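You operate a simulated robot arm through the tools that you are given. There is no shell and no other tool. Be economical: measure what you need, move in short steps, check, and stop when the job is done.

You run a simulated robot arm. Do the job below in one go: nothing can be reset, and whatever is moved stays where it is left.

JOB
Put one of the pipette stands from the bench at the vial reader on the lower shelf of the steel shelving. Take the small beaker on the bench at the vial filler and put it away on the bench top above the tape drawer. Shut the columns drawer. Fetch the blank vial and stand it on the top of the air unit. Put the bottle labelled "water" from the bench top with the keyboard on the bench top beside the far oven and the bottle marked "blank" on the bench at the vial filler. Turn the white knob to 0. Do these in any order. Set down upright: pipette stand, small beaker, blank vial, bottle.

It is judged by the outcome, as a careful person would: the job done as asked, and still so three seconds after it is handed in. It fails if anything else is knocked over, pushed out of place, dropped, spilled or broken.

ROBOT AND FRAMES
A 7-joint arm with a two-finger parallel gripper on a trunk, on a base that drives. Base frame: it is fixed to the floor where the robot stands at the start and does not move with it; the origin is under the middle of the robot, x ahead of it, y to its left, z up. Readings come in mm, degrees, newtons and seconds.
With the tool pointing down near the work surface it reaches from about 260 to 600 mm from the robot's upright axis, wherever it stands. Its first joint turns from -166.0 to 166.0 degrees. Places, roughly: bench at the vial filler [800, 700, 800]; bench top above the tape drawer [900, -900, 800]; bench top beside the far oven [-3400, 5000, 800]; blank vial (3x3x7 cm) [500, 3700, 800]; bottle [500, 3750, 750]; columns drawer [400, 2500, 500]; lower shelf of the steel shelving [1200, -2700, 600]; pipette stand (6x6x8 cm) [500, 300, 800]; small beaker [500, 750, 750]; top of the air unit (13x24 cm) [-260, 8140, 840]; white knob [700, 4000, 900]. Payload 3.4 kg.
The tool frame sits at the grasp point between the pads (the TCP): z along the fingers, y along the line on which they close. The tips reach 30 mm beyond it. The gripper opens to 94 mm. The fingers are 28 mm wide and 10 mm thick; the gripper's body (50 by 96 mm) begins 55 mm behind the TCP.
Orientation is told as [roll, pitch, yaw] about the base's x, y, z axes, in that order, counted from this pose: with the fingers straight down and closing along the base's y, the tool's x points along the base's -x, its y along +y and its z along -z.

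CONTROLS
- The arm moves only by the tool drive_tool. Its arguments are lists of equal length, an entry for each row: "translation": the shift along the tool's x, y, z in units of 40 mm (1.0 is 40 mm), a list of three; "delta_rot": the turn, a rotation vector about the tool's x, y, z in units of 5 degrees (1.0 is 5 degrees), a list of three; "fingers": the finger opening in mm, from 0 to 94. In form: {"translation": [[x, y, z], ...], "delta_rot": [[ax, ay, az], ...], "fingers": [fingers, ...]}. A call has 1 to 8 rows; each row shifts and turns the commanded pose from where the row before left it, along the tool's axes as they then stand. A call with a number of a shift or a turn outside -1 to 1 is refused whole. Rows are played at 5 a second. More than 50 mm and 8.6 degrees between two rows, or a gripper value outside its range, and nothing of the call is played. A pose out of reach is approached as far as the arm can. The call stops where the force on the tool passes 40 N (or 10 N more than at its start, if that is more) or the arm is blocked; 0.2 s more then pass. The fingers move at their own pace (about 72 mm/s each) and stop on an object; they squeeze with about 34 N. The grip force told is the motor's: it shows also when the fingers shut on nothing. Time passes only in rows, and 0.2 s behind the last, so rows that do not move let the fingers close. The reply holds the time, the measured pose of the TCP, the force on the tool along the base axes, the opening and the grip force, in the units named above and with some noise, with the torque about the TCP (base axes, N m) and any sound that the robot's microphone picked up.
- Cameras (640 x 400 px; columns grow to the right, rows downward): "scene" is now at [11.6, 152.9, 1519.7]; the picture's right is [-0.01, -1.00, 0.00], its down [-0.83, 0.01, -0.56] and it looks along [0.56, -0.01, -0.83] (base axes); focal length 254 px, centre (320, 200). "wrist" rides on the gripper at [76, 14, -102] in the tool frame; the picture's right is [-0.18, 0.98, 0.00], its down [-0.75, -0.14, -0.64] and it looks along [-0.63, -0.12, 0.77] (tool axes); focal length 243 px, centre (320, 200). There is no depth. A picture from a camera that has moved, and an enlarged one, comes with that camera's place and axes in the base frame and with its lens.
- capture(camera): a new picture of that camera. It takes no simulated time.
- raise_lower(by): slides the trunk up (or, below 0, down) by that many mm; the arm and the scene camera ride with it, the base frame stays. It gives what a move gives, with no picture.
- base_move(legs): drives the robot by 1 to 6 legs, each [ahead, left, turn to the left] in mm, mm and degrees, along the robot's own axes; the way and the turn of a leg run together, so that a leg with both is an arc; at most 1500 mm and 180 degrees a leg. The arm and the cameras ride along, it lands a little off, and it stops where it bumps. It gives what a move gives.
- aim_head(pan, tilt): turns the head with the scene camera to pan (to the left, within 155 degrees either way) and tilt (down, from -29 to 69), counted from straight ahead of the robot. It gives what a move gives.
- enlarge(camera, box): a new picture of the part [left, top, right, bottom] of that camera's present view, enlarged. It takes no simulated time.
- job_done(): hands the job in; it is judged then, once.

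Work in short steps. Places have to be worked out from the pictures, the camera data and where the tool is seen: move nearer, look again, correct. Check each grasp and each placing, and mend what went wrong. You have 186 turns and 164 pictures in all, those below and enlarged ones among them. Open the gripper and draw the arm clear of the work before you hand the job in, unless the task says otherwise; then end with one line.

The tools are called as a command line: name --argument value ..., lists and objects as JSON in quotes. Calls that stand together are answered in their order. drive_tool: Moves the arm, as the interface text tells. Its arguments: {"type":"object","properties":{"translation":{"type":"array"},"delta_rot":{"type":"array"},"fingers":{"type":"array"}},"required":["translation","delta_rot","fingers"]} The other tools are called the same way: raise_lower (by) slides the trunk up or down; base_move (legs) drives the base; aim_head (pan, tilt) turns the head that bears the scene camera; capture (camera) takes a picture; enlarge (camera, box) takes an enlarged picture of a part of a camera's view; job_done () hands the job in.

At the start:

```text
t: 0.0
position: [324.5, 130.9, 1056.3]
orientation: [-0.1, 0.0, 0.1]
wrist_force: [0.0, 0.4, 0.0]
wrist_torque: [-0.01, -0.03, 0.0]
finger_gap: 93.9
grasp_force: 0.0
trunk travel left (down, up): [-200.0, 186.0]
robot x, y, heading: [-1.6, 1.2, -0.2]
head pan, tilt: [-0.7, 56.2]
```

scene: 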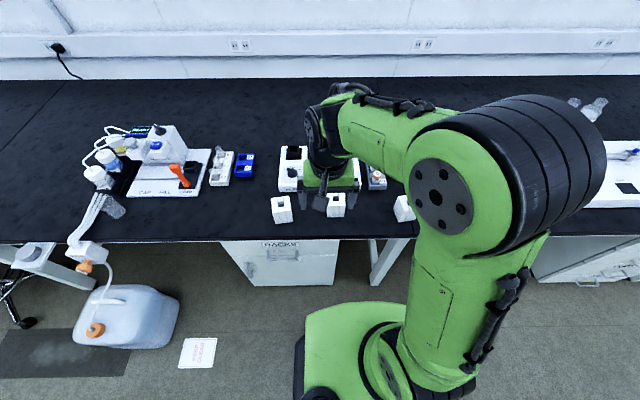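
wrist: 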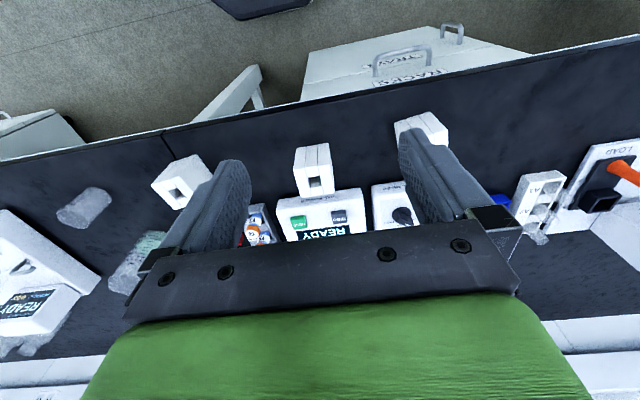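

I see three white pipette stands near the bench edge at about x 455. I'll enlarge the scene there first, and turn the head to see the rest.

enlarge --camera "scene" --box '[220, 130, 420, 255]'

enlarge --camera "scene" --box '[60, 110, 260, 235]'

enlarge --camera "wrist" --box '[120, 100, 440, 300]'

```text
3.20 times, centred on (320, 192) of scene
camera zoom: at [11.6, 152.9, 1519.7], right [-0.01, -1.0, 0.0], down [-0.83, 0.01, -0.56], along [0.56, -0.01, -0.83], focal length 811 px, centre (320, 224)
```

zoom: 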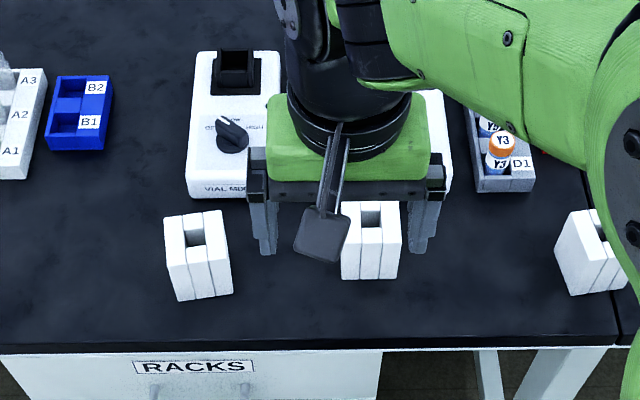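

```text
3.20 times, centred on (160, 172) of scene
camera zoom: at [11.6, 152.9, 1519.7], right [-0.01, -1.0, 0.0], down [-0.83, 0.01, -0.56], along [0.56, -0.01, -0.83], focal length 811 px, centre (832, 288)
```

zoom: 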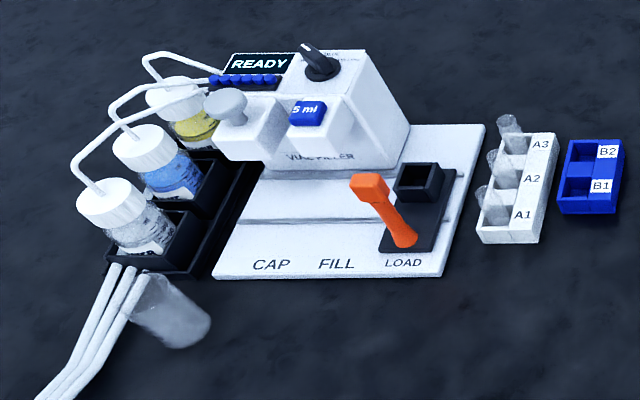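

```text
2.00 times, centred on (280, 200) of wrist
camera zoom: at [248.4, 145.4, 1158.7], right [0.18, 0.98, 0.0], down [0.75, -0.14, 0.64], along [0.63, -0.12, -0.77], focal length 485 px, centre (400, 200)
```

zoom: 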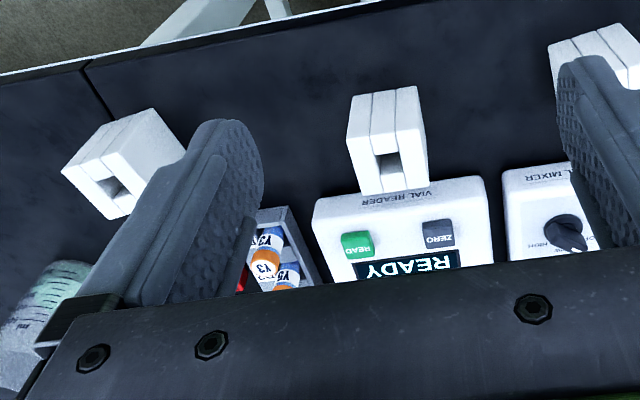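

The pipette stands, the beaker, and the vial reader and filler are all visible. Next I look around with the head for the shelving (right), the tape-drawer bench and the other places (left).

aim_head --pan -65 --tilt 20

capture --camera "scene"

aim_head --pan 65 --tilt 20

capture --camera "scene"

aim_head --pan 120 --tilt 20

capture --camera "scene"

```text
t: 1.4
position: [325.1, 131.7, 1055.0]
orientation: [0.0, -0.1, -0.1]
wrist_force: [-0.3, -0.1, 0.8]
wrist_torque: [0.01, -0.03, -0.02]
finger_gap: 94.0
grasp_force: 0.1
trunk travel left (down, up): [-200.0, 186.0]
robot x, y, heading: [0.6, 0.7, -0.0]
head pan, tilt: [-65.0, 20.0]
```

```text
158 pictures are left
camera scene: at [-19.8, 69.3, 1573.2], right [-0.91, -0.42, 0.0], down [-0.14, 0.31, -0.94], along [0.4, -0.85, -0.34], focal length 254 px, centre (320, 200)
```

scene: 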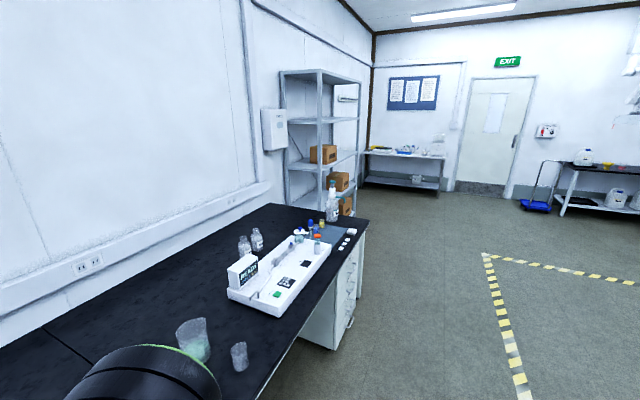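

```text
t: 3.5
position: [324.6, 131.8, 1056.7]
orientation: [0.0, 0.0, 0.0]
wrist_force: [-0.4, 0.8, -0.1]
wrist_torque: [0.0, -0.01, -0.02]
finger_gap: 94.1
grasp_force: 0.0
trunk travel left (down, up): [-200.0, 186.0]
robot x, y, heading: [0.6, -0.1, 0.3]
head pan, tilt: [65.0, 20.0]
```

```text
157 pictures are left
camera scene: at [-19.9, 238.1, 1573.2], right [0.91, -0.42, 0.0], down [-0.14, -0.31, -0.94], along [0.4, 0.85, -0.34], focal length 254 px, centre (320, 200)
```

scene: 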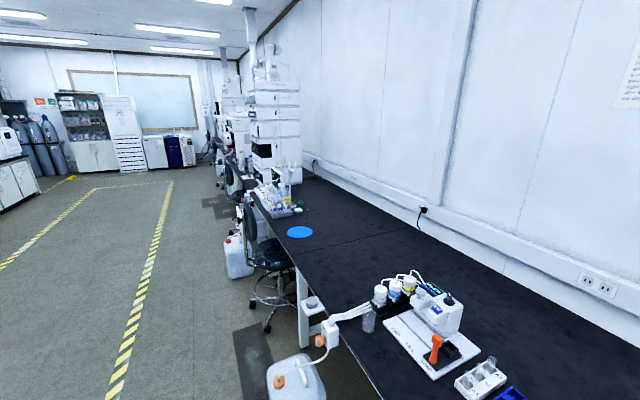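

```text
t: 4.7
position: [325.0, 131.0, 1056.5]
orientation: [0.1, 0.0, -0.1]
wrist_force: [-0.2, 0.6, -0.1]
wrist_torque: [0.05, -0.01, 0.0]
finger_gap: 93.8
grasp_force: 0.0
trunk travel left (down, up): [-200.0, 186.0]
robot x, y, heading: [1.1, 1.6, -0.1]
head pan, tilt: [120.0, 20.0]
```

```text
156 pictures are left
camera scene: at [-105.8, 234.4, 1573.2], right [0.87, 0.5, 0.0], down [0.17, -0.3, -0.94], along [-0.47, 0.81, -0.34], focal length 254 px, centre (320, 200)
```

scene: 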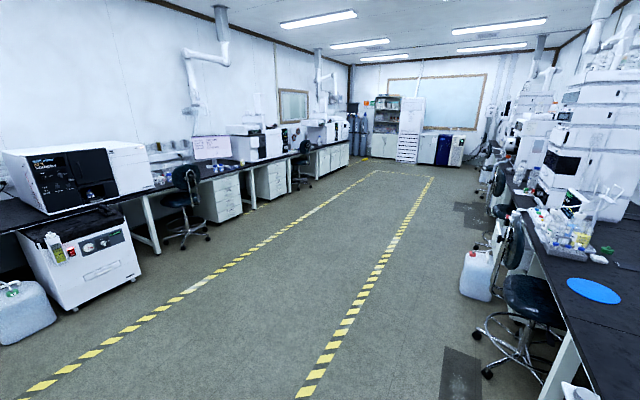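

I want to see how the shelving is set up before choosing the grasp, so I point the head back at it and enlarge. I also look at the tape-drawer bench.

aim_head --pan -62 --tilt 20

enlarge --camera "scene" --box '[260, 60, 420, 220]'

enlarge --camera "scene" --box '[160, 180, 400, 380]'

```text
t: 7.4
position: [325.5, 129.4, 1056.2]
orientation: [0.1, 0.0, 0.0]
wrist_force: [0.5, 0.6, -0.3]
wrist_torque: [-0.01, -0.01, 0.01]
finger_gap: 93.8
grasp_force: 0.0
trunk travel left (down, up): [-200.0, 186.0]
robot x, y, heading: [0.6, 3.0, -0.1]
head pan, tilt: [-62.0, 20.0]
```

```text
2.50 times, centred on (340, 140) of scene
camera zoom: at [-15.5, 71.5, 1573.3], right [-0.88, -0.47, 0.0], down [-0.16, 0.3, -0.94], along [0.44, -0.83, -0.34], focal length 634 px, centre (270, 350)
```

zoom: 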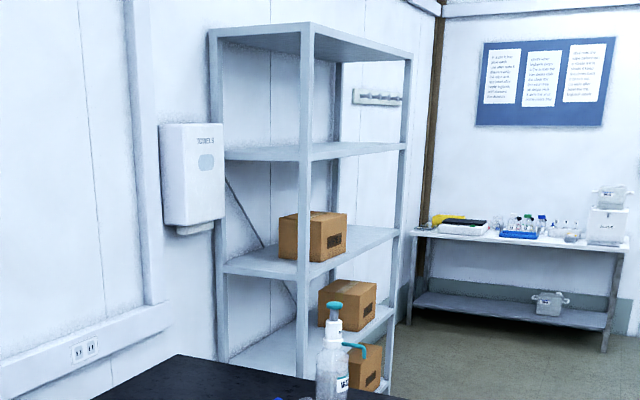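

```text
2.00 times, centred on (280, 280) of scene
camera zoom: at [-15.5, 71.5, 1573.3], right [-0.88, -0.47, 0.0], down [-0.16, 0.3, -0.94], along [0.44, -0.83, -0.34], focal length 507 px, centre (400, 40)
```

zoom: 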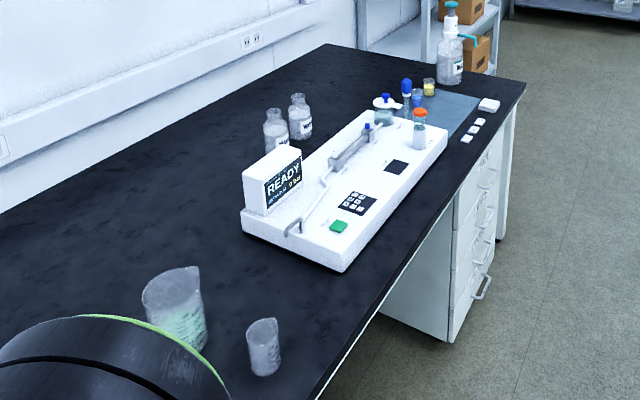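

The shelving needs a tilted approach, so I'll grasp the stand with the tool tilted about 45° forward. First I tilt here, well above the bench, while shifting forward.

drive_tool --translation '[[0, 0, 0], [0, 0, 0], [0, 0, 0], [0, 0, 0], [0, 0, 0], [0, 0, 0], [0, 0, 0], [0, 0, 0]]' --delta_rot '[[0, -1, 0], [0, -1, 0], [0, -1, 0], [0, -1, 0], [0, -1, 0], [0, -1, 0], [0, -1, 0], [0, -1, 0]]' --fingers '[94, 94, 94, 94, 94, 94, 94, 94]'

drive_tool --translation '[[0, -0.5, 0.3], [0, -0.5, 0.5], [0, 0, 1], [0, 0, 0]]' --delta_rot '[[0, -1, 0], [0, 0, 0], [0, 0, 0], [0, 0, 0]]' --fingers '[94, 94, 94, 94]'

aim_head --pan 0 --tilt 55

capture --camera "wrist"

capture --camera "scene"

```text
t: 9.2
position: [326.1, 130.7, 1056.4]
orientation: [0.0, -40.1, 0.0]
wrist_force: [-0.6, -0.1, -0.3]
wrist_torque: [0.03, -0.04, 0.0]
finger_gap: 93.9
grasp_force: 0.1
trunk travel left (down, up): [-200.0, 186.0]
robot x, y, heading: [1.4, 0.1, 0.1]
head pan, tilt: [-62.0, 20.0]
```

```text
t: 10.2
position: [377.3, 105.7, 1022.4]
orientation: [0.0, -45.1, -0.1]
wrist_force: [-0.6, -0.2, 0.2]
wrist_torque: [0.0, 0.01, 0.01]
finger_gap: 94.1
grasp_force: 0.1
out of reach, approached as far as the arm can: row 1, 2
trunk travel left (down, up): [-200.0, 186.0]
robot x, y, heading: [4.5, -0.6, 0.0]
head pan, tilt: [-62.0, 20.0]
```

```text
t: 11.5
position: [378.8, 105.7, 1020.8]
orientation: [-0.1, -45.0, 0.0]
wrist_force: [0.4, 0.1, -0.8]
wrist_torque: [-0.05, 0.02, 0.04]
finger_gap: 93.9
grasp_force: 0.0
trunk travel left (down, up): [-200.0, 186.0]
robot x, y, heading: [-3.1, -2.5, -0.0]
head pan, tilt: [0.0, 55.0]
```

```text
153 pictures are left
camera wrist: at [252.1, 120.3, 1040.1], right [0.13, 0.98, 0.13], down [0.08, -0.14, 0.99], along [0.99, -0.12, -0.1], focal length 243 px, centre (320, 200)
```

wrist: 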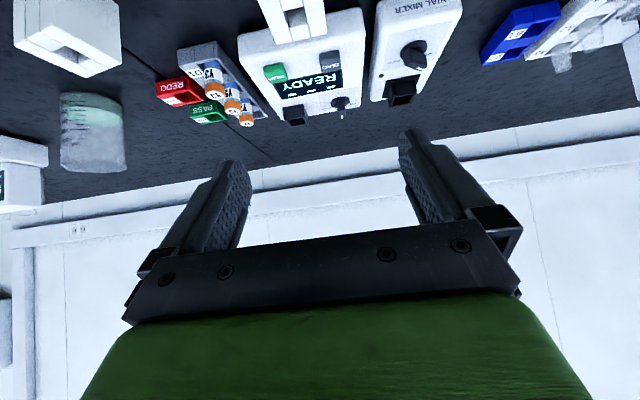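

```text
152 pictures are left
camera scene: at [12.8, 153.6, 1521.2], right [0.0, -1.0, 0.0], down [-0.82, 0.0, -0.57], along [0.57, 0.0, -0.82], focal length 254 px, centre (320, 200)
```

scene: 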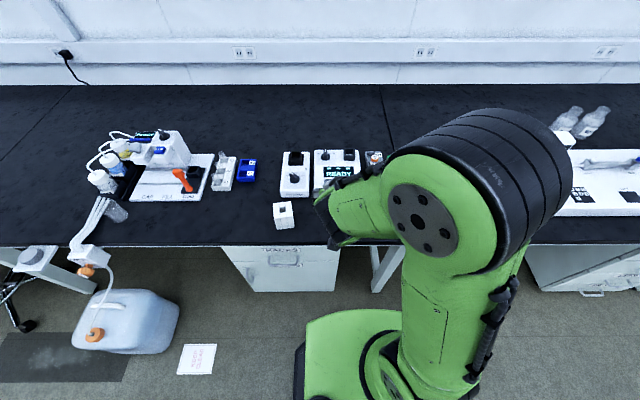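

Stand 2 looks to be around (485, 91). I lower the trunk so the gripper comes down behind it, then look.

raise_lower --by -130

capture --camera "wrist"

capture --camera "scene"

```text
t: 13.1
position: [377.7, 106.7, 889.9]
orientation: [0.1, -45.0, 0.0]
wrist_force: [0.7, -0.8, -0.4]
wrist_torque: [0.01, -0.02, 0.02]
finger_gap: 94.0
grasp_force: 0.0
trunk travel left (down, up): [-70.0, 316.0]
robot x, y, heading: [-4.0, -0.3, 0.0]
head pan, tilt: [0.0, 55.0]
```

```text
151 pictures are left
camera wrist: at [252.1, 120.3, 909.4], right [0.13, 0.98, 0.13], down [0.08, -0.14, 0.99], along [0.99, -0.12, -0.1], focal length 243 px, centre (320, 200)
```

wrist: 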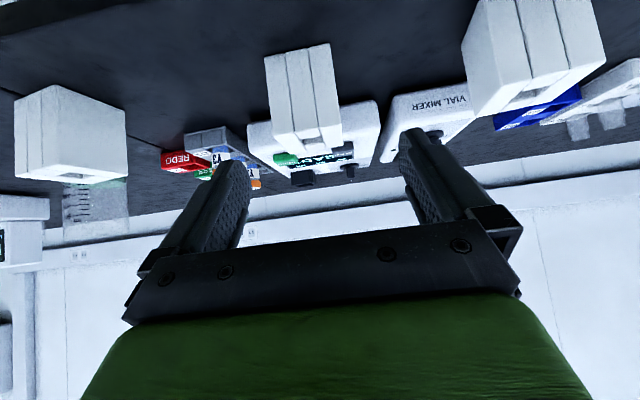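

```text
150 pictures are left
camera scene: at [12.7, 153.6, 1390.5], right [0.0, -1.0, 0.0], down [-0.82, 0.0, -0.57], along [0.57, 0.0, -0.82], focal length 254 px, centre (320, 200)
```

scene: 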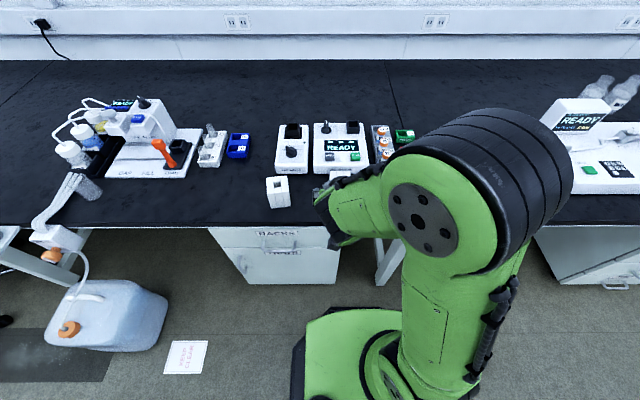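

I enlarge to measure the stand edges.

enlarge --camera "wrist" --box '[220, 20, 400, 200]'

```text
2.22 times, centred on (310, 110) of wrist
camera zoom: at [252.1, 120.3, 909.4], right [0.13, 0.98, 0.13], down [0.08, -0.14, 0.99], along [0.99, -0.12, -0.1], focal length 539 px, centre (342, 400)
```

zoom: 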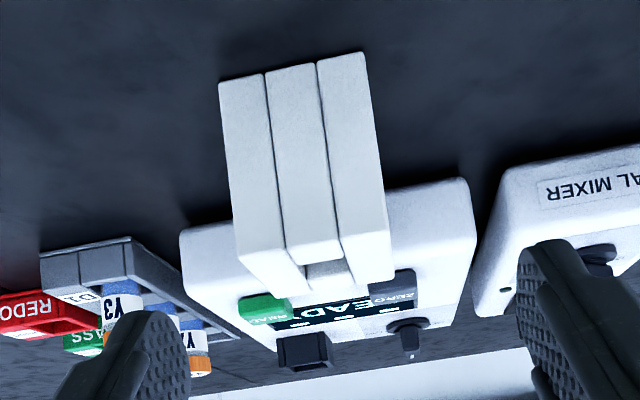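

From the measured corners the bench is at z≈747, the stand top at ≈825, and its centre at ≈(490, 92). I move the TCP to about (485, 92, 797) along the tool axis.

drive_tool --translation '[[-0.25, -0.35, 0], [0, 0, 0.9], [0, 0, 0.9], [0, 0, 0.9], [0, 0, 0.83], [0, 0, 0]]' --delta_rot '[[0, 0, 0], [0, 0, 0], [0, 0, 0], [0, 0, 0], [0, 0, 0], [0, 0, 0]]' --fingers '[94, 94, 94, 94, 94, 94]'

capture --camera "wrist"

capture --camera "scene"

```text
t: 14.5
position: [487.3, 93.7, 796.4]
orientation: [0.0, -44.9, 0.0]
wrist_force: [0.9, -0.3, 0.6]
wrist_torque: [-0.01, -0.02, 0.02]
finger_gap: 94.2
grasp_force: 0.0
trunk travel left (down, up): [-70.0, 316.0]
robot x, y, heading: [-1.5, -1.7, 0.2]
head pan, tilt: [0.0, 55.0]
```

```text
148 pictures are left
camera wrist: at [360.3, 107.4, 815.3], right [0.13, 0.98, 0.13], down [0.08, -0.14, 0.99], along [0.99, -0.12, -0.1], focal length 243 px, centre (320, 200)
```

wrist: 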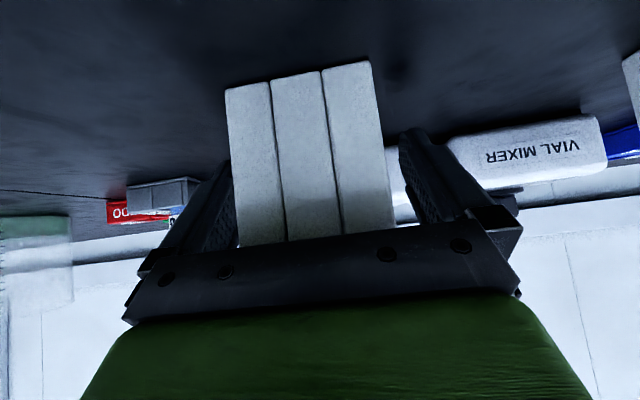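

```text
147 pictures are left
camera scene: at [12.7, 153.6, 1390.6], right [0.0, -1.0, 0.0], down [-0.82, 0.0, -0.57], along [0.57, 0.0, -0.82], focal length 254 px, centre (320, 200)
```

scene: 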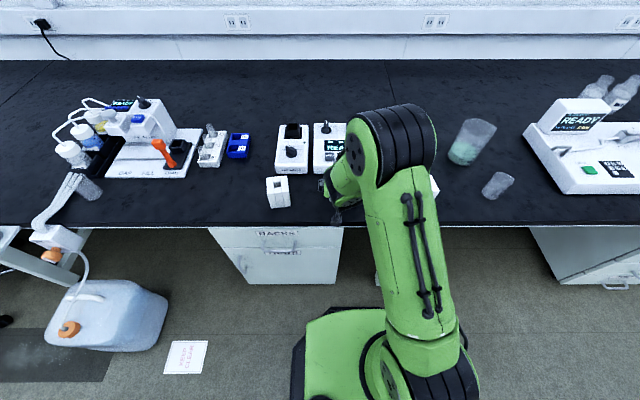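

The stand is between the fingers. I close gently, then lift.

drive_tool --translation '[[0, 0, 0], [0, 0, 0], [0, 0, 0], [0, 0, 0]]' --delta_rot '[[0, 0, 0], [0, 0, 0], [0, 0, 0], [0, 0, 0]]' --fingers '[75, 60, 50, 45]'

raise_lower --by 130

capture --camera "wrist"

```text
t: 15.5
position: [487.4, 92.4, 796.3]
orientation: [0.0, -45.0, 0.0]
wrist_force: [-0.5, -0.6, 0.1]
wrist_torque: [0.04, -0.07, -0.01]
finger_gap: 64.0
grasp_force: 33.8
trunk travel left (down, up): [-70.0, 316.0]
robot x, y, heading: [2.2, 1.8, 0.0]
head pan, tilt: [0.0, 55.0]
```

```text
t: 17.1
position: [487.2, 91.6, 926.7]
orientation: [0.1, -45.0, 0.0]
wrist_force: [-0.7, 0.5, -2.3]
wrist_torque: [0.01, -0.03, -0.03]
finger_gap: 64.2
grasp_force: 34.2
trunk travel left (down, up): [-200.0, 186.0]
robot x, y, heading: [1.5, 1.7, 0.1]
head pan, tilt: [0.0, 55.0]
```

```text
146 pictures are left
camera wrist: at [360.3, 107.6, 946.1], right [0.13, 0.98, 0.13], down [0.08, -0.14, 0.99], along [0.99, -0.12, -0.1], focal length 243 px, centre (320, 200)
```

wrist: 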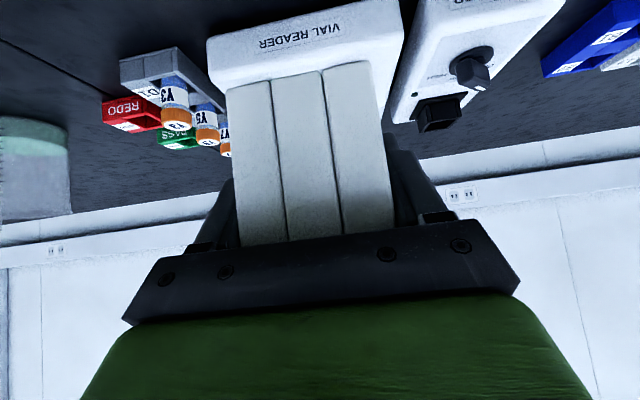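

The stand is held. I back away from the bench, drive right along the aisle toward the shelving and look.

base_move --legs '[[-350, 0, 0], [0, -1400, 0], [0, -1300, 0]]'

aim_head --pan 0 --tilt 25

capture --camera "scene"

capture --camera "wrist"

```text
t: 31.9
position: [95.0, -2577.1, 927.8]
orientation: [0.0, -44.9, -0.9]
wrist_force: [0.0, 0.4, -2.2]
wrist_torque: [0.01, 0.01, 0.01]
finger_gap: 64.3
grasp_force: 34.3
trunk travel left (down, up): [-200.0, 186.0]
robot x, y, heading: [-393.7, -2662.2, -0.7]
head pan, tilt: [0.0, 55.0]
```

```text
t: 32.9
position: [94.2, -2576.2, 927.4]
orientation: [0.0, -45.0, -0.8]
wrist_force: [-0.2, 0.7, -3.2]
wrist_torque: [0.03, -0.02, 0.0]
finger_gap: 64.2
grasp_force: 33.9
trunk travel left (down, up): [-200.0, 186.0]
robot x, y, heading: [-393.1, -2665.6, -0.8]
head pan, tilt: [0.0, 25.0]
```

```text
145 pictures are left
camera scene: at [-358.8, -2509.2, 1565.1], right [-0.01, -1.0, 0.0], down [-0.42, 0.01, -0.91], along [0.91, -0.01, -0.42], focal length 254 px, centre (320, 200)
```

scene: 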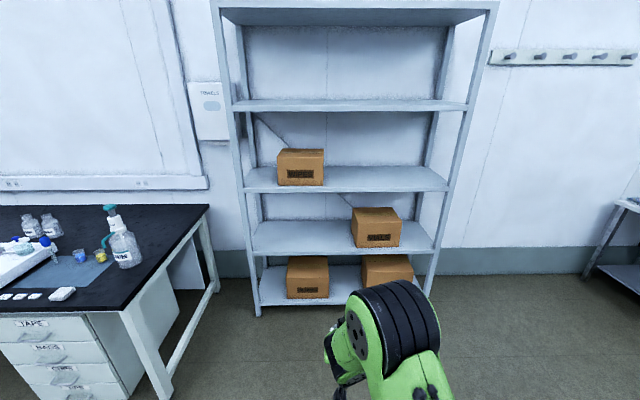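

```text
144 pictures are left
camera wrist: at [-32.4, -2560.4, 946.1], right [0.14, 0.98, 0.13], down [0.08, -0.14, 0.99], along [0.99, -0.13, -0.1], focal length 243 px, centre (320, 200)
```

wrist: 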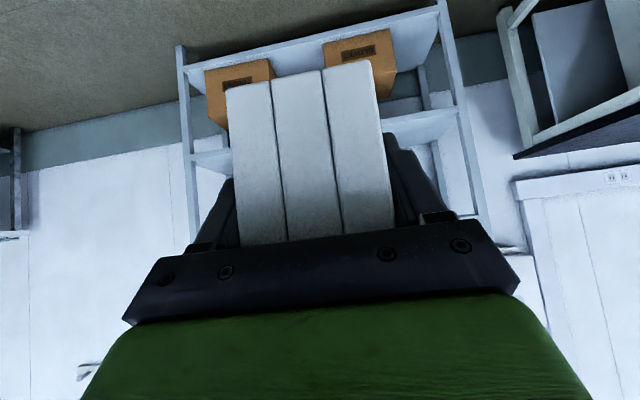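

The 4th shelf (z≈590) with a box at its right is the lower shelf; its left half is free around y≈-2400. I drive nearer, lower the trunk and look to measure it.

base_move --legs '[[0, 175, 0.7], [550, 0, 0]]'

raise_lower --by -130

capture --camera "wrist"

aim_head --pan 0 --tilt 40

capture --camera "scene"

```text
t: 37.1
position: [640.2, -2402.4, 926.2]
orientation: [0.0, -44.9, -0.5]
wrist_force: [1.0, 0.4, -2.7]
wrist_torque: [-0.02, -0.02, -0.03]
finger_gap: 64.1
grasp_force: 34.4
trunk travel left (down, up): [-200.0, 186.0]
robot x, y, heading: [152.4, -2493.2, -0.6]
head pan, tilt: [0.0, 25.0]
```

```text
t: 38.7
position: [639.2, -2401.2, 796.2]
orientation: [0.1, -45.0, -0.5]
wrist_force: [0.8, -0.6, -2.1]
wrist_torque: [0.0, -0.03, -0.02]
finger_gap: 64.1
grasp_force: 34.0
trunk travel left (down, up): [-70.0, 316.0]
robot x, y, heading: [150.4, -2487.8, -0.3]
head pan, tilt: [0.0, 25.0]
```

```text
143 pictures are left
camera wrist: at [512.9, -2386.2, 815.4], right [0.14, 0.98, 0.13], down [0.08, -0.14, 0.99], along [0.99, -0.13, -0.1], focal length 243 px, centre (320, 200)
```

wrist: 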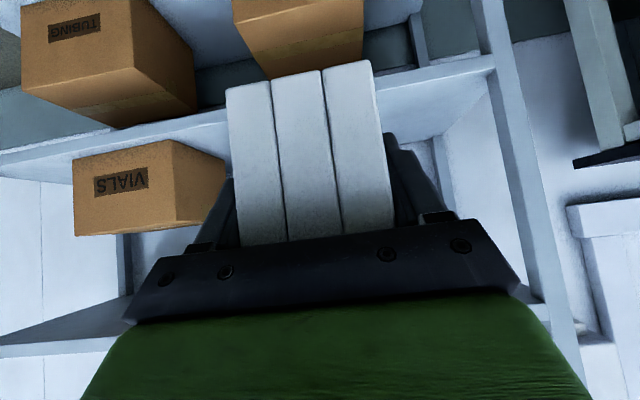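

```text
t: 39.4
position: [640.5, -2401.7, 796.5]
orientation: [0.0, -45.0, -0.6]
wrist_force: [-0.1, 0.3, -2.0]
wrist_torque: [-0.01, -0.03, 0.02]
finger_gap: 64.2
grasp_force: 34.3
trunk travel left (down, up): [-70.0, 316.0]
robot x, y, heading: [149.6, -2490.9, -0.8]
head pan, tilt: [0.0, 40.0]
```

```text
142 pictures are left
camera scene: at [179.2, -2336.8, 1411.3], right [-0.01, -1.0, 0.0], down [-0.64, 0.01, -0.77], along [0.77, -0.01, -0.64], focal length 254 px, centre (320, 200)
```

scene: 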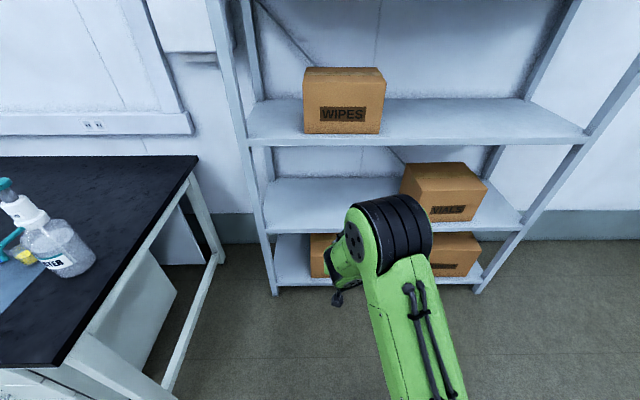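

I enlarge to measure the shelf front edge precisely.

enlarge --camera "wrist" --box '[380, 40, 540, 140]'

enlarge --camera "scene" --box '[240, 160, 400, 260]'

```text
4.00 times, centred on (460, 90) of wrist
camera zoom: at [512.9, -2386.2, 815.4], right [0.14, 0.98, 0.13], down [0.08, -0.14, 0.99], along [0.99, -0.13, -0.1], focal length 970 px, centre (-240, 640)
```

zoom: 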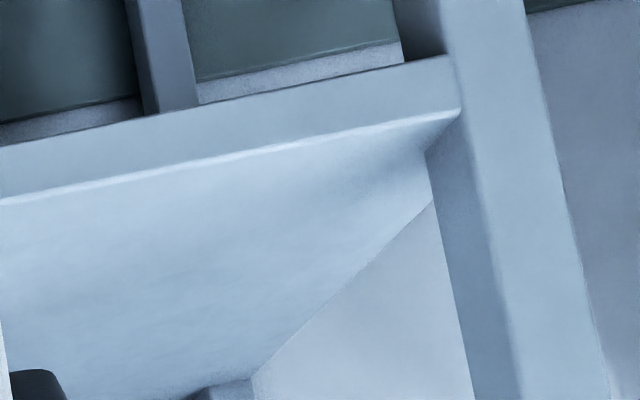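

```text
4.00 times, centred on (320, 210) of scene
camera zoom: at [179.2, -2336.8, 1411.3], right [-0.01, -1.0, 0.0], down [-0.64, 0.01, -0.77], along [0.77, -0.01, -0.64], focal length 1014 px, centre (320, 160)
```

zoom: 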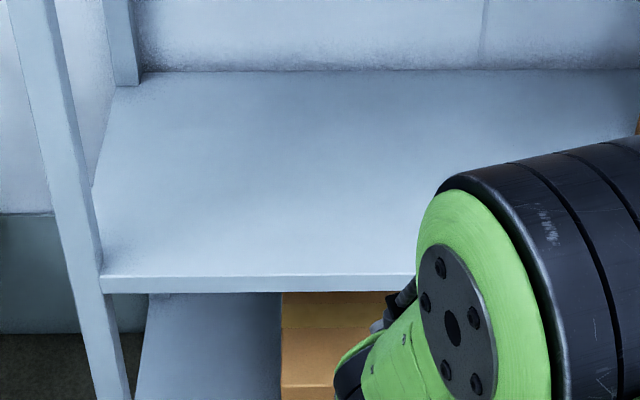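

Shelf top is about z 580, with its front edge at x≈970. I lower the trunk fully and the arm a bit further, still out in the open, then check the arm posture.

raise_lower --by -70

drive_tool --translation '[[0.45, 0, 0.45], [0.45, 0, 0.45], [0.4, 0, 0.4], [0, 0, 0]]' --delta_rot '[[0, 0, 0], [0, 0, 0], [0, 0, 0], [0, 0, 0]]' --fingers '[45, 45, 45, 45]'

aim_head --pan 0 --tilt 45

capture --camera "scene"

capture --camera "wrist"

```text
t: 40.5
position: [640.0, -2402.7, 727.3]
orientation: [0.0, -45.0, -0.4]
wrist_force: [-0.4, -0.4, -1.7]
wrist_torque: [-0.02, -0.03, -0.03]
finger_gap: 63.9
grasp_force: 34.3
trunk travel left (down, up): [0.0, 386.0]
robot x, y, heading: [152.0, -2490.0, -0.5]
head pan, tilt: [0.0, 40.0]
```

```text
t: 41.5
position: [638.4, -2401.4, 655.6]
orientation: [-0.2, -45.0, -0.5]
wrist_force: [-0.4, 0.0, -1.7]
wrist_torque: [-0.03, -0.02, -0.04]
finger_gap: 64.2
grasp_force: 33.9
trunk travel left (down, up): [0.0, 386.0]
robot x, y, heading: [152.4, -2489.6, -0.6]
head pan, tilt: [0.0, 40.0]
```

```text
t: 42.2
position: [639.9, -2401.7, 656.3]
orientation: [0.0, -45.0, -0.6]
wrist_force: [0.2, 0.5, -3.1]
wrist_torque: [0.01, -0.04, -0.04]
finger_gap: 64.1
grasp_force: 33.8
trunk travel left (down, up): [0.0, 386.0]
robot x, y, heading: [150.8, -2490.0, -0.6]
head pan, tilt: [0.0, 45.0]
```

```text
139 pictures are left
camera scene: at [175.5, -2336.8, 1335.2], right [-0.01, -1.0, 0.0], down [-0.71, 0.01, -0.71], along [0.71, -0.01, -0.71], focal length 254 px, centre (320, 200)
```

scene: 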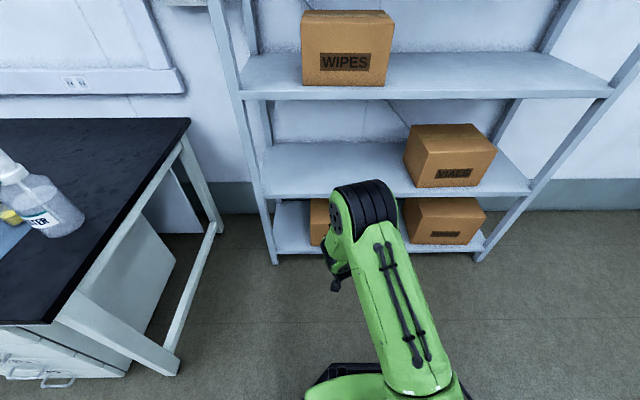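

```text
138 pictures are left
camera wrist: at [512.9, -2386.3, 674.5], right [0.14, 0.98, 0.13], down [0.08, -0.14, 0.99], along [0.99, -0.13, -0.1], focal length 243 px, centre (320, 200)
```

wrist: 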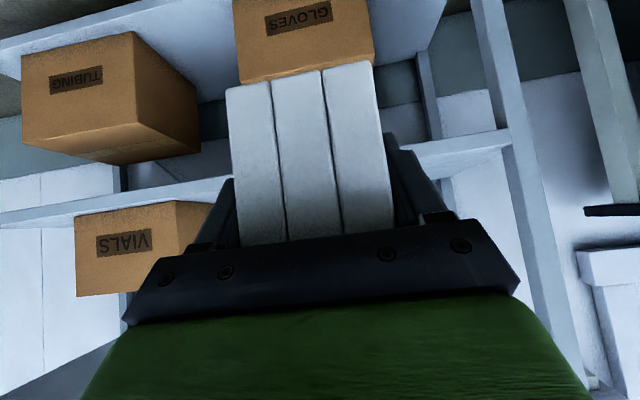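

Stand bottom is now ≈607, above the shelf. I drive ahead 300 mm and check.

base_move --legs '[[300, 0, 0.5]]'

capture --camera "scene"

capture --camera "wrist"

```text
t: 44.2
position: [947.5, -2401.5, 655.2]
orientation: [0.0, -44.9, -0.2]
wrist_force: [0.2, 0.8, -2.5]
wrist_torque: [0.0, -0.03, 0.01]
finger_gap: 64.2
grasp_force: 34.4
trunk travel left (down, up): [0.0, 386.0]
robot x, y, heading: [458.6, -2496.0, -0.2]
head pan, tilt: [0.0, 45.0]
```

```text
137 pictures are left
camera scene: at [483.1, -2338.7, 1335.1], right [0.0, -1.0, 0.0], down [-0.71, 0.0, -0.71], along [0.71, 0.0, -0.71], focal length 254 px, centre (320, 200)
```

scene: 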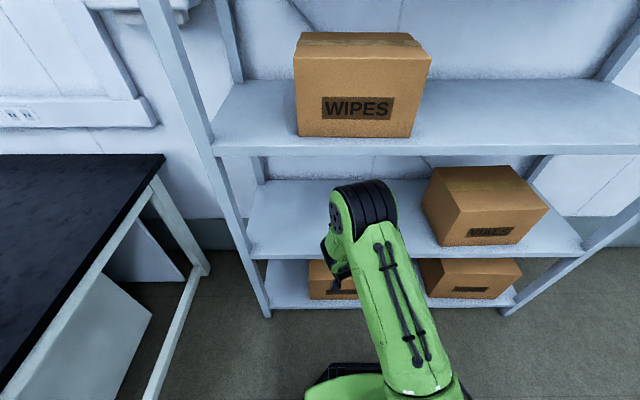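

```text
136 pictures are left
camera wrist: at [820.5, -2386.4, 674.4], right [0.13, 0.98, 0.13], down [0.08, -0.14, 0.99], along [0.99, -0.12, -0.1], focal length 243 px, centre (320, 200)
```

wrist: 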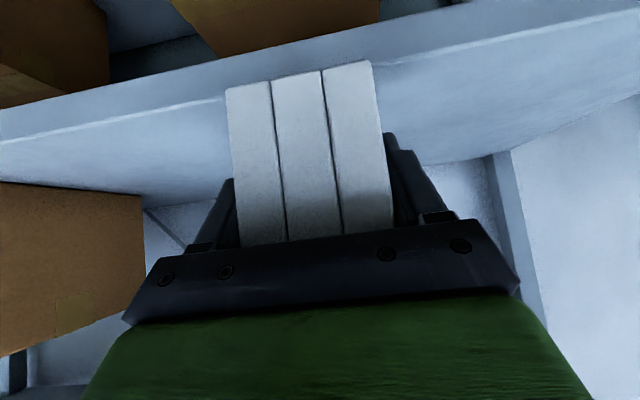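

I move the remaining ~110 mm, so the stand sits fully behind the shelf front edge.

base_move --legs '[[112, 0, 0.2]]'

capture --camera "wrist"

capture --camera "scene"

```text
t: 45.5
position: [1059.0, -2402.3, 654.8]
orientation: [0.1, -44.9, -0.2]
wrist_force: [0.5, 0.4, -2.6]
wrist_torque: [-0.04, 0.01, -0.02]
finger_gap: 64.0
grasp_force: 33.9
trunk travel left (down, up): [0.0, 386.0]
robot x, y, heading: [570.8, -2491.6, -0.1]
head pan, tilt: [0.0, 45.0]
```

```text
135 pictures are left
camera wrist: at [932.3, -2386.8, 674.2], right [0.13, 0.98, 0.13], down [0.08, -0.14, 0.99], along [0.99, -0.12, -0.1], focal length 243 px, centre (320, 200)
```

wrist: 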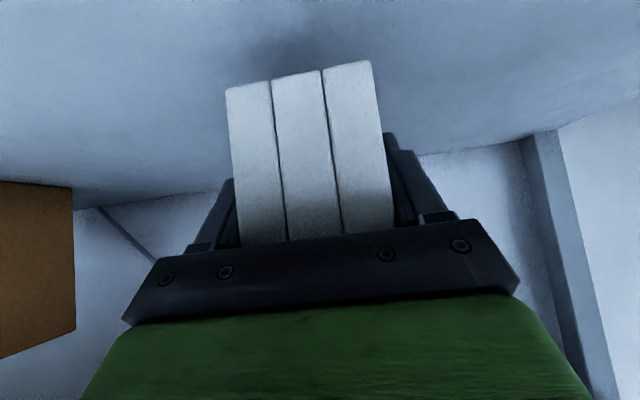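

```text
134 pictures are left
camera scene: at [595.0, -2339.1, 1335.1], right [0.0, -1.0, 0.0], down [-0.71, 0.0, -0.71], along [0.71, 0.0, -0.71], focal length 254 px, centre (320, 200)
```

scene: 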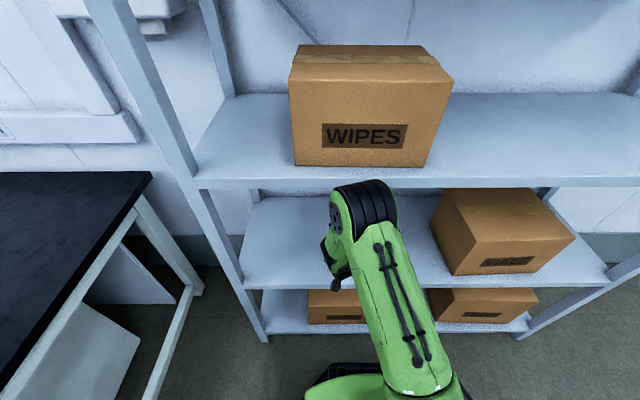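

Now I lower in small steps until I feel contact.

drive_tool --translation '[[0.06, 0, 0.06], [0.06, 0, 0.06], [0.06, 0, 0.06], [0.06, 0, 0.06], [0.05, 0, 0.05], [0.05, 0, 0.05], [0.05, 0, 0.05], [0.05, 0, 0.05]]' --delta_rot '[[0, 0, 0], [0, 0, 0], [0, 0, 0], [0, 0, 0], [0, 0, 0], [0, 0, 0], [0, 0, 0], [0, 0, 0]]' --fingers '[45, 45, 45, 45, 45, 45, 45, 45]'

```text
t: 47.2
position: [1058.8, -2401.1, 630.2]
orientation: [0.0, -44.9, -0.2]
wrist_force: [-0.2, -0.5, -3.7]
wrist_torque: [0.01, -0.01, 0.0]
finger_gap: 64.2
grasp_force: 34.3
trunk travel left (down, up): [0.0, 386.0]
robot x, y, heading: [571.9, -2493.6, -0.3]
head pan, tilt: [0.0, 45.0]
```

No contact yet (bottom ≈581), so I continue in finer steps.

drive_tool --translation '[[0.035, 0, 0.035], [0.035, 0, 0.035], [0.035, 0, 0.035], [0.035, 0, 0.035], [0.035, 0, 0.035], [0, 0, 0]]' --delta_rot '[[0, 0, 0], [0, 0, 0], [0, 0, 0], [0, 0, 0], [0, 0, 0], [0, 0, 0]]' --fingers '[45, 45, 45, 45, 45, 45]'

capture --camera "wrist"

```text
t: 48.6
position: [1059.5, -2400.2, 620.8]
orientation: [0.0, -45.4, -0.2]
wrist_force: [0.7, 1.7, 21.3]
wrist_torque: [-0.09, 0.86, -0.02]
finger_gap: 64.0
grasp_force: 34.8
trunk travel left (down, up): [0.0, 386.0]
robot x, y, heading: [570.7, -2490.3, -0.2]
head pan, tilt: [0.0, 45.0]
```

```text
133 pictures are left
camera wrist: at [933.0, -2386.6, 640.0], right [0.13, 0.98, 0.13], down [0.07, -0.14, 0.99], along [0.99, -0.12, -0.09], focal length 243 px, centre (320, 200)
```

wrist: 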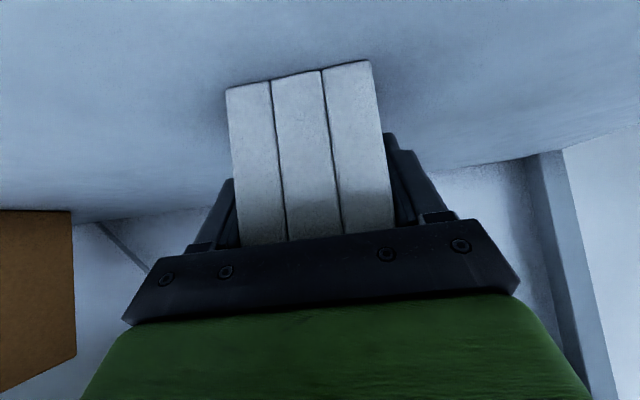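

Contact at ~24 N. I relieve 1 mm, open, and back out along the tool axis.

drive_tool --translation '[[-0.018, 0, -0.018], [0, 0, 0], [0, 0, 0], [0, 0, 0], [0, 0, 0]]' --delta_rot '[[0, 0, 0], [0, 0, 0], [0, 0, 0], [0, 0, 0], [0, 0, 0]]' --fingers '[45, 70, 84, 94, 94]'

capture --camera "wrist"

drive_tool --translation '[[0, 0, -0.5], [0, 0, -0.8], [0, 0, -0.9], [0, 0, -0.9], [0, 0, 0]]' --delta_rot '[[0, 0, 0], [0, 0, 0], [0, 0, 0], [0, 0, 0], [0, 0, 0]]' --fingers '[94, 94, 94, 94, 94]'

capture --camera "wrist"

```text
t: 49.9
position: [1059.0, -2400.2, 619.6]
orientation: [0.1, -45.0, -0.2]
wrist_force: [-0.5, -0.3, 0.1]
wrist_torque: [0.04, -0.05, -0.03]
finger_gap: 93.8
grasp_force: 0.0
trunk travel left (down, up): [0.0, 386.0]
robot x, y, heading: [572.3, -2491.0, -0.2]
head pan, tilt: [0.0, 45.0]
```

```text
132 pictures are left
camera wrist: at [932.3, -2386.6, 639.5], right [0.13, 0.98, 0.13], down [0.08, -0.14, 0.99], along [0.99, -0.12, -0.1], focal length 243 px, centre (320, 200)
```

wrist: 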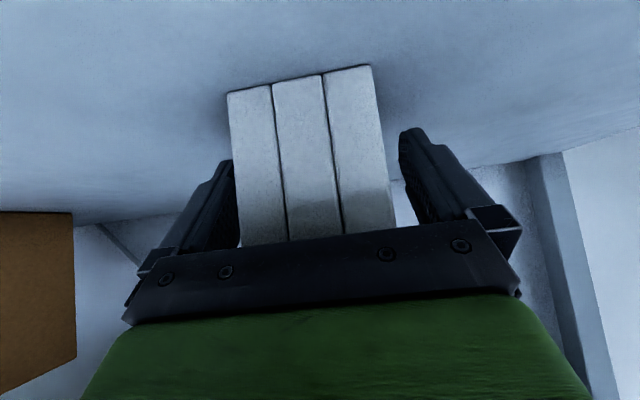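

```text
t: 51.0
position: [970.6, -2401.5, 708.0]
orientation: [0.0, -45.0, -0.2]
wrist_force: [0.0, -0.1, -0.4]
wrist_torque: [-0.01, -0.01, 0.0]
finger_gap: 94.0
grasp_force: 0.0
trunk travel left (down, up): [0.0, 386.0]
robot x, y, heading: [572.9, -2490.5, -0.2]
head pan, tilt: [0.0, 45.0]
```

```text
131 pictures are left
camera wrist: at [843.8, -2387.3, 727.1], right [0.13, 0.98, 0.13], down [0.08, -0.14, 0.99], along [0.99, -0.12, -0.1], focal length 243 px, centre (320, 200)
```

wrist: 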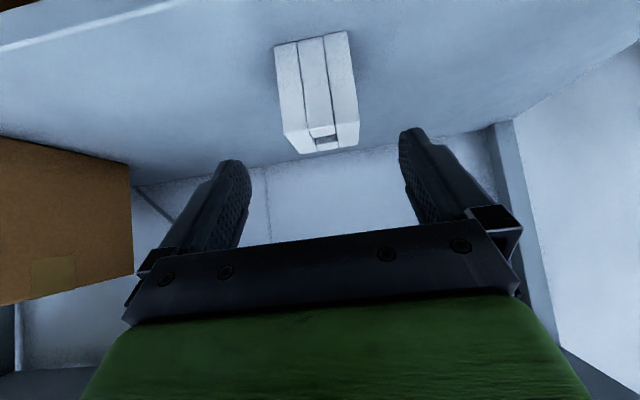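

The stand is upright on the lower shelf. I back out, raise the trunk, and drive past the drawer cabinet to look at the tape drawer and its bench top.

base_move --legs '[[-900, 0, 0.2], [0, 1300, 0]]'

raise_lower --by 300

aim_head --pan 0 --tilt 35

capture --camera "scene"

```text
t: 62.0
position: [5.1, -1090.6, 707.9]
orientation: [0.1, -45.0, 3.1]
wrist_force: [-0.6, 0.3, 0.4]
wrist_torque: [0.03, 0.0, 0.01]
finger_gap: 93.9
grasp_force: 0.1
trunk travel left (down, up): [0.0, 386.0]
robot x, y, heading: [-387.9, -1208.7, 3.1]
head pan, tilt: [0.0, 45.0]
```

```text
t: 65.0
position: [6.1, -1091.0, 1007.1]
orientation: [0.0, -45.0, 3.1]
wrist_force: [0.1, 0.3, 0.2]
wrist_torque: [-0.03, -0.03, -0.01]
finger_gap: 94.1
grasp_force: 0.1
trunk travel left (down, up): [-300.0, 86.0]
robot x, y, heading: [-386.7, -1202.2, 2.9]
head pan, tilt: [0.0, 45.0]
```

```text
t: 65.7
position: [5.3, -1091.2, 1006.2]
orientation: [0.1, -44.9, 3.1]
wrist_force: [0.0, -0.1, -0.2]
wrist_torque: [-0.01, 0.05, 0.02]
finger_gap: 94.1
grasp_force: 0.1
trunk travel left (down, up): [-300.0, 86.0]
robot x, y, heading: [-391.9, -1198.7, 3.2]
head pan, tilt: [0.0, 35.0]
```

```text
130 pictures are left
camera scene: at [-367.1, -1048.8, 1648.9], right [0.05, -1.0, 0.0], down [-0.57, -0.03, -0.82], along [0.82, 0.04, -0.57], focal length 254 px, centre (320, 200)
```

scene: 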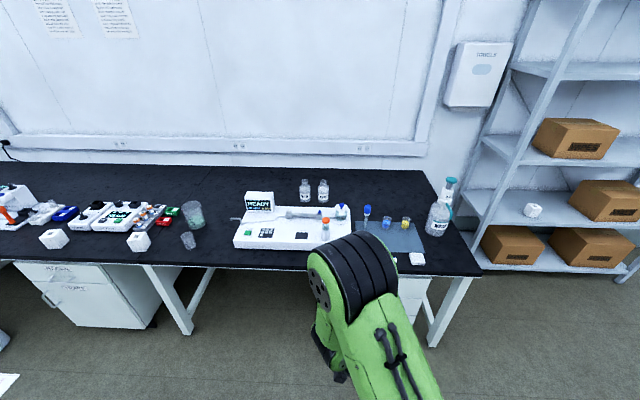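

The stand is visible upright on the shelf. The arm hides the spot above the tape drawer, so I move left and look back at it.

base_move --legs '[[0, 800, -3]]'

aim_head --pan -50 --tilt 35

capture --camera "scene"

enlarge --camera "scene" --box '[200, 120, 440, 300]'

```text
t: 70.1
position: [-18.1, -286.7, 1007.1]
orientation: [0.0, -45.0, 0.9]
wrist_force: [-0.4, 0.0, -0.2]
wrist_torque: [-0.02, -0.02, -0.02]
finger_gap: 93.8
grasp_force: 0.0
trunk travel left (down, up): [-300.0, 86.0]
robot x, y, heading: [-412.4, -384.6, 1.0]
head pan, tilt: [0.0, 35.0]
```

```text
t: 71.2
position: [-18.1, -287.8, 1008.1]
orientation: [0.0, -44.9, 1.1]
wrist_force: [1.1, 0.1, 0.7]
wrist_torque: [-0.02, 0.0, 0.02]
finger_gap: 94.0
grasp_force: 0.1
trunk travel left (down, up): [-300.0, 86.0]
robot x, y, heading: [-414.3, -386.7, 1.1]
head pan, tilt: [-50.0, 35.0]
```

```text
129 pictures are left
camera scene: at [-419.9, -300.2, 1649.0], right [-0.75, -0.66, 0.0], down [-0.38, 0.43, -0.82], along [0.54, -0.62, -0.57], focal length 254 px, centre (320, 200)
```

scene: 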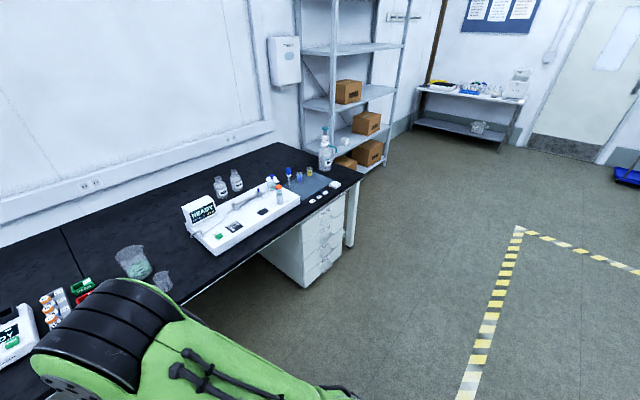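

```text
2.22 times, centred on (320, 210) of scene
camera zoom: at [-419.9, -300.2, 1649.0], right [-0.75, -0.66, 0.0], down [-0.38, 0.43, -0.82], along [0.54, -0.62, -0.57], focal length 563 px, centre (320, 178)
```

zoom: 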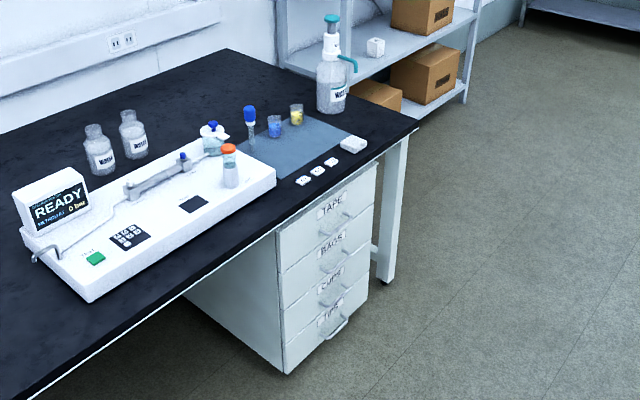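

Plan: the beaker goes on the front strip at about (440, -1140), directly above the tape drawer and clear of the device and the chips. Now I drive to the vial filler bench for the small beaker.

base_move --legs '[[0, 850, -1]]'

aim_head --pan 25 --tilt 40

capture --camera "scene"

enlarge --camera "scene" --box '[220, 120, 420, 320]'

```text
t: 75.8
position: [-17.2, 560.4, 1006.4]
orientation: [-0.1, -45.0, -0.7]
wrist_force: [-0.3, 1.7, 0.0]
wrist_torque: [-0.01, 0.02, -0.03]
finger_gap: 94.0
grasp_force: 0.0
trunk travel left (down, up): [-300.0, 86.0]
robot x, y, heading: [-419.0, 472.2, -0.5]
head pan, tilt: [-50.0, 35.0]
```

```text
t: 77.3
position: [-16.6, 559.4, 1005.8]
orientation: [0.1, -45.0, -0.7]
wrist_force: [-0.8, -0.3, -0.5]
wrist_torque: [-0.01, -0.02, 0.02]
finger_gap: 93.9
grasp_force: 0.1
trunk travel left (down, up): [-300.0, 86.0]
robot x, y, heading: [-421.0, 473.4, -0.8]
head pan, tilt: [25.0, 40.0]
```

```text
127 pictures are left
camera scene: at [-397.6, 661.9, 1641.4], right [0.41, -0.91, 0.0], down [-0.59, -0.26, -0.77], along [0.7, 0.31, -0.64], focal length 254 px, centre (320, 200)
```

scene: 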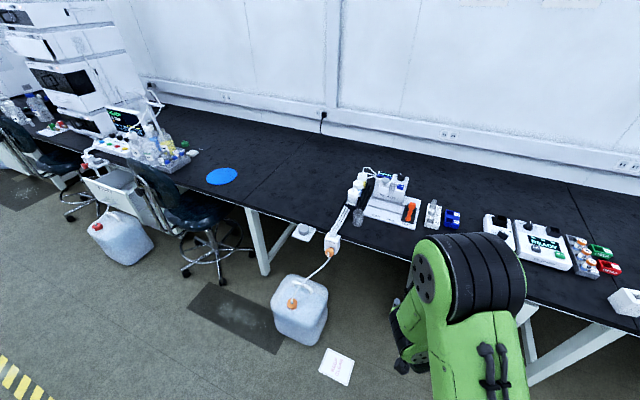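

```text
2.00 times, centred on (320, 220) of scene
camera zoom: at [-397.6, 661.9, 1641.4], right [0.41, -0.91, 0.0], down [-0.59, -0.26, -0.77], along [0.7, 0.31, -0.64], focal length 507 px, centre (320, 160)
```

zoom: 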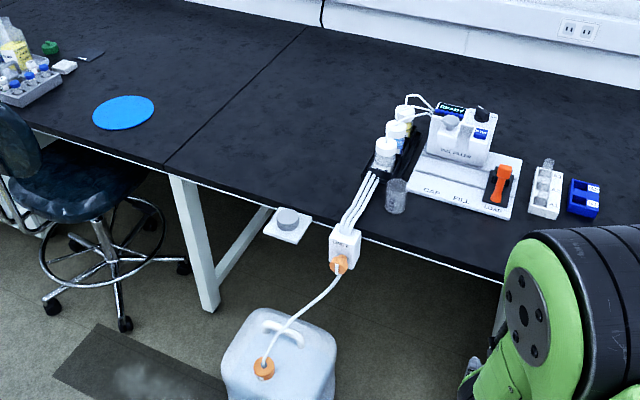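

I check what the sheet on the floor is, and the area around the beaker, before choosing where to park the base.

enlarge --camera "scene" --box '[260, 250, 400, 400]'

enlarge --camera "scene" --box '[320, 160, 440, 250]'

```text
2.67 times, centred on (330, 325) of scene
camera zoom: at [-397.6, 661.9, 1641.4], right [0.41, -0.91, 0.0], down [-0.59, -0.26, -0.77], along [0.7, 0.31, -0.64], focal length 676 px, centre (293, -133)
```

zoom: 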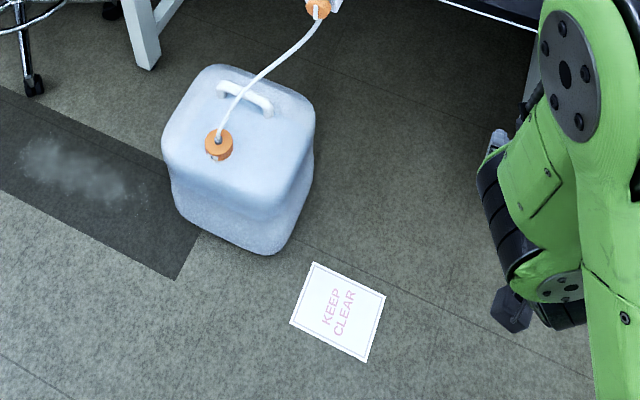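

```text
4.44 times, centred on (380, 205) of scene
camera zoom: at [-397.6, 661.9, 1641.4], right [0.41, -0.91, 0.0], down [-0.59, -0.26, -0.77], along [0.7, 0.31, -0.64], focal length 1127 px, centre (53, 178)
```

zoom: 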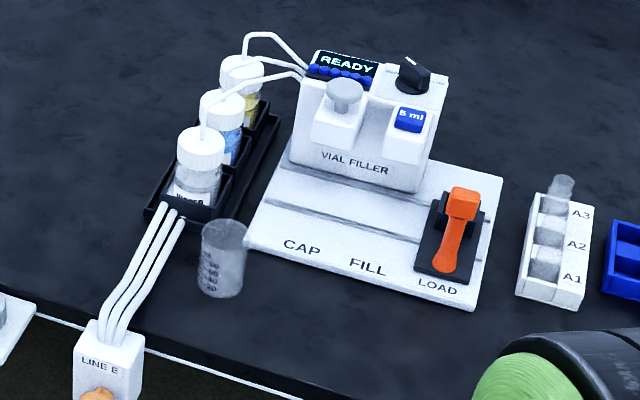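

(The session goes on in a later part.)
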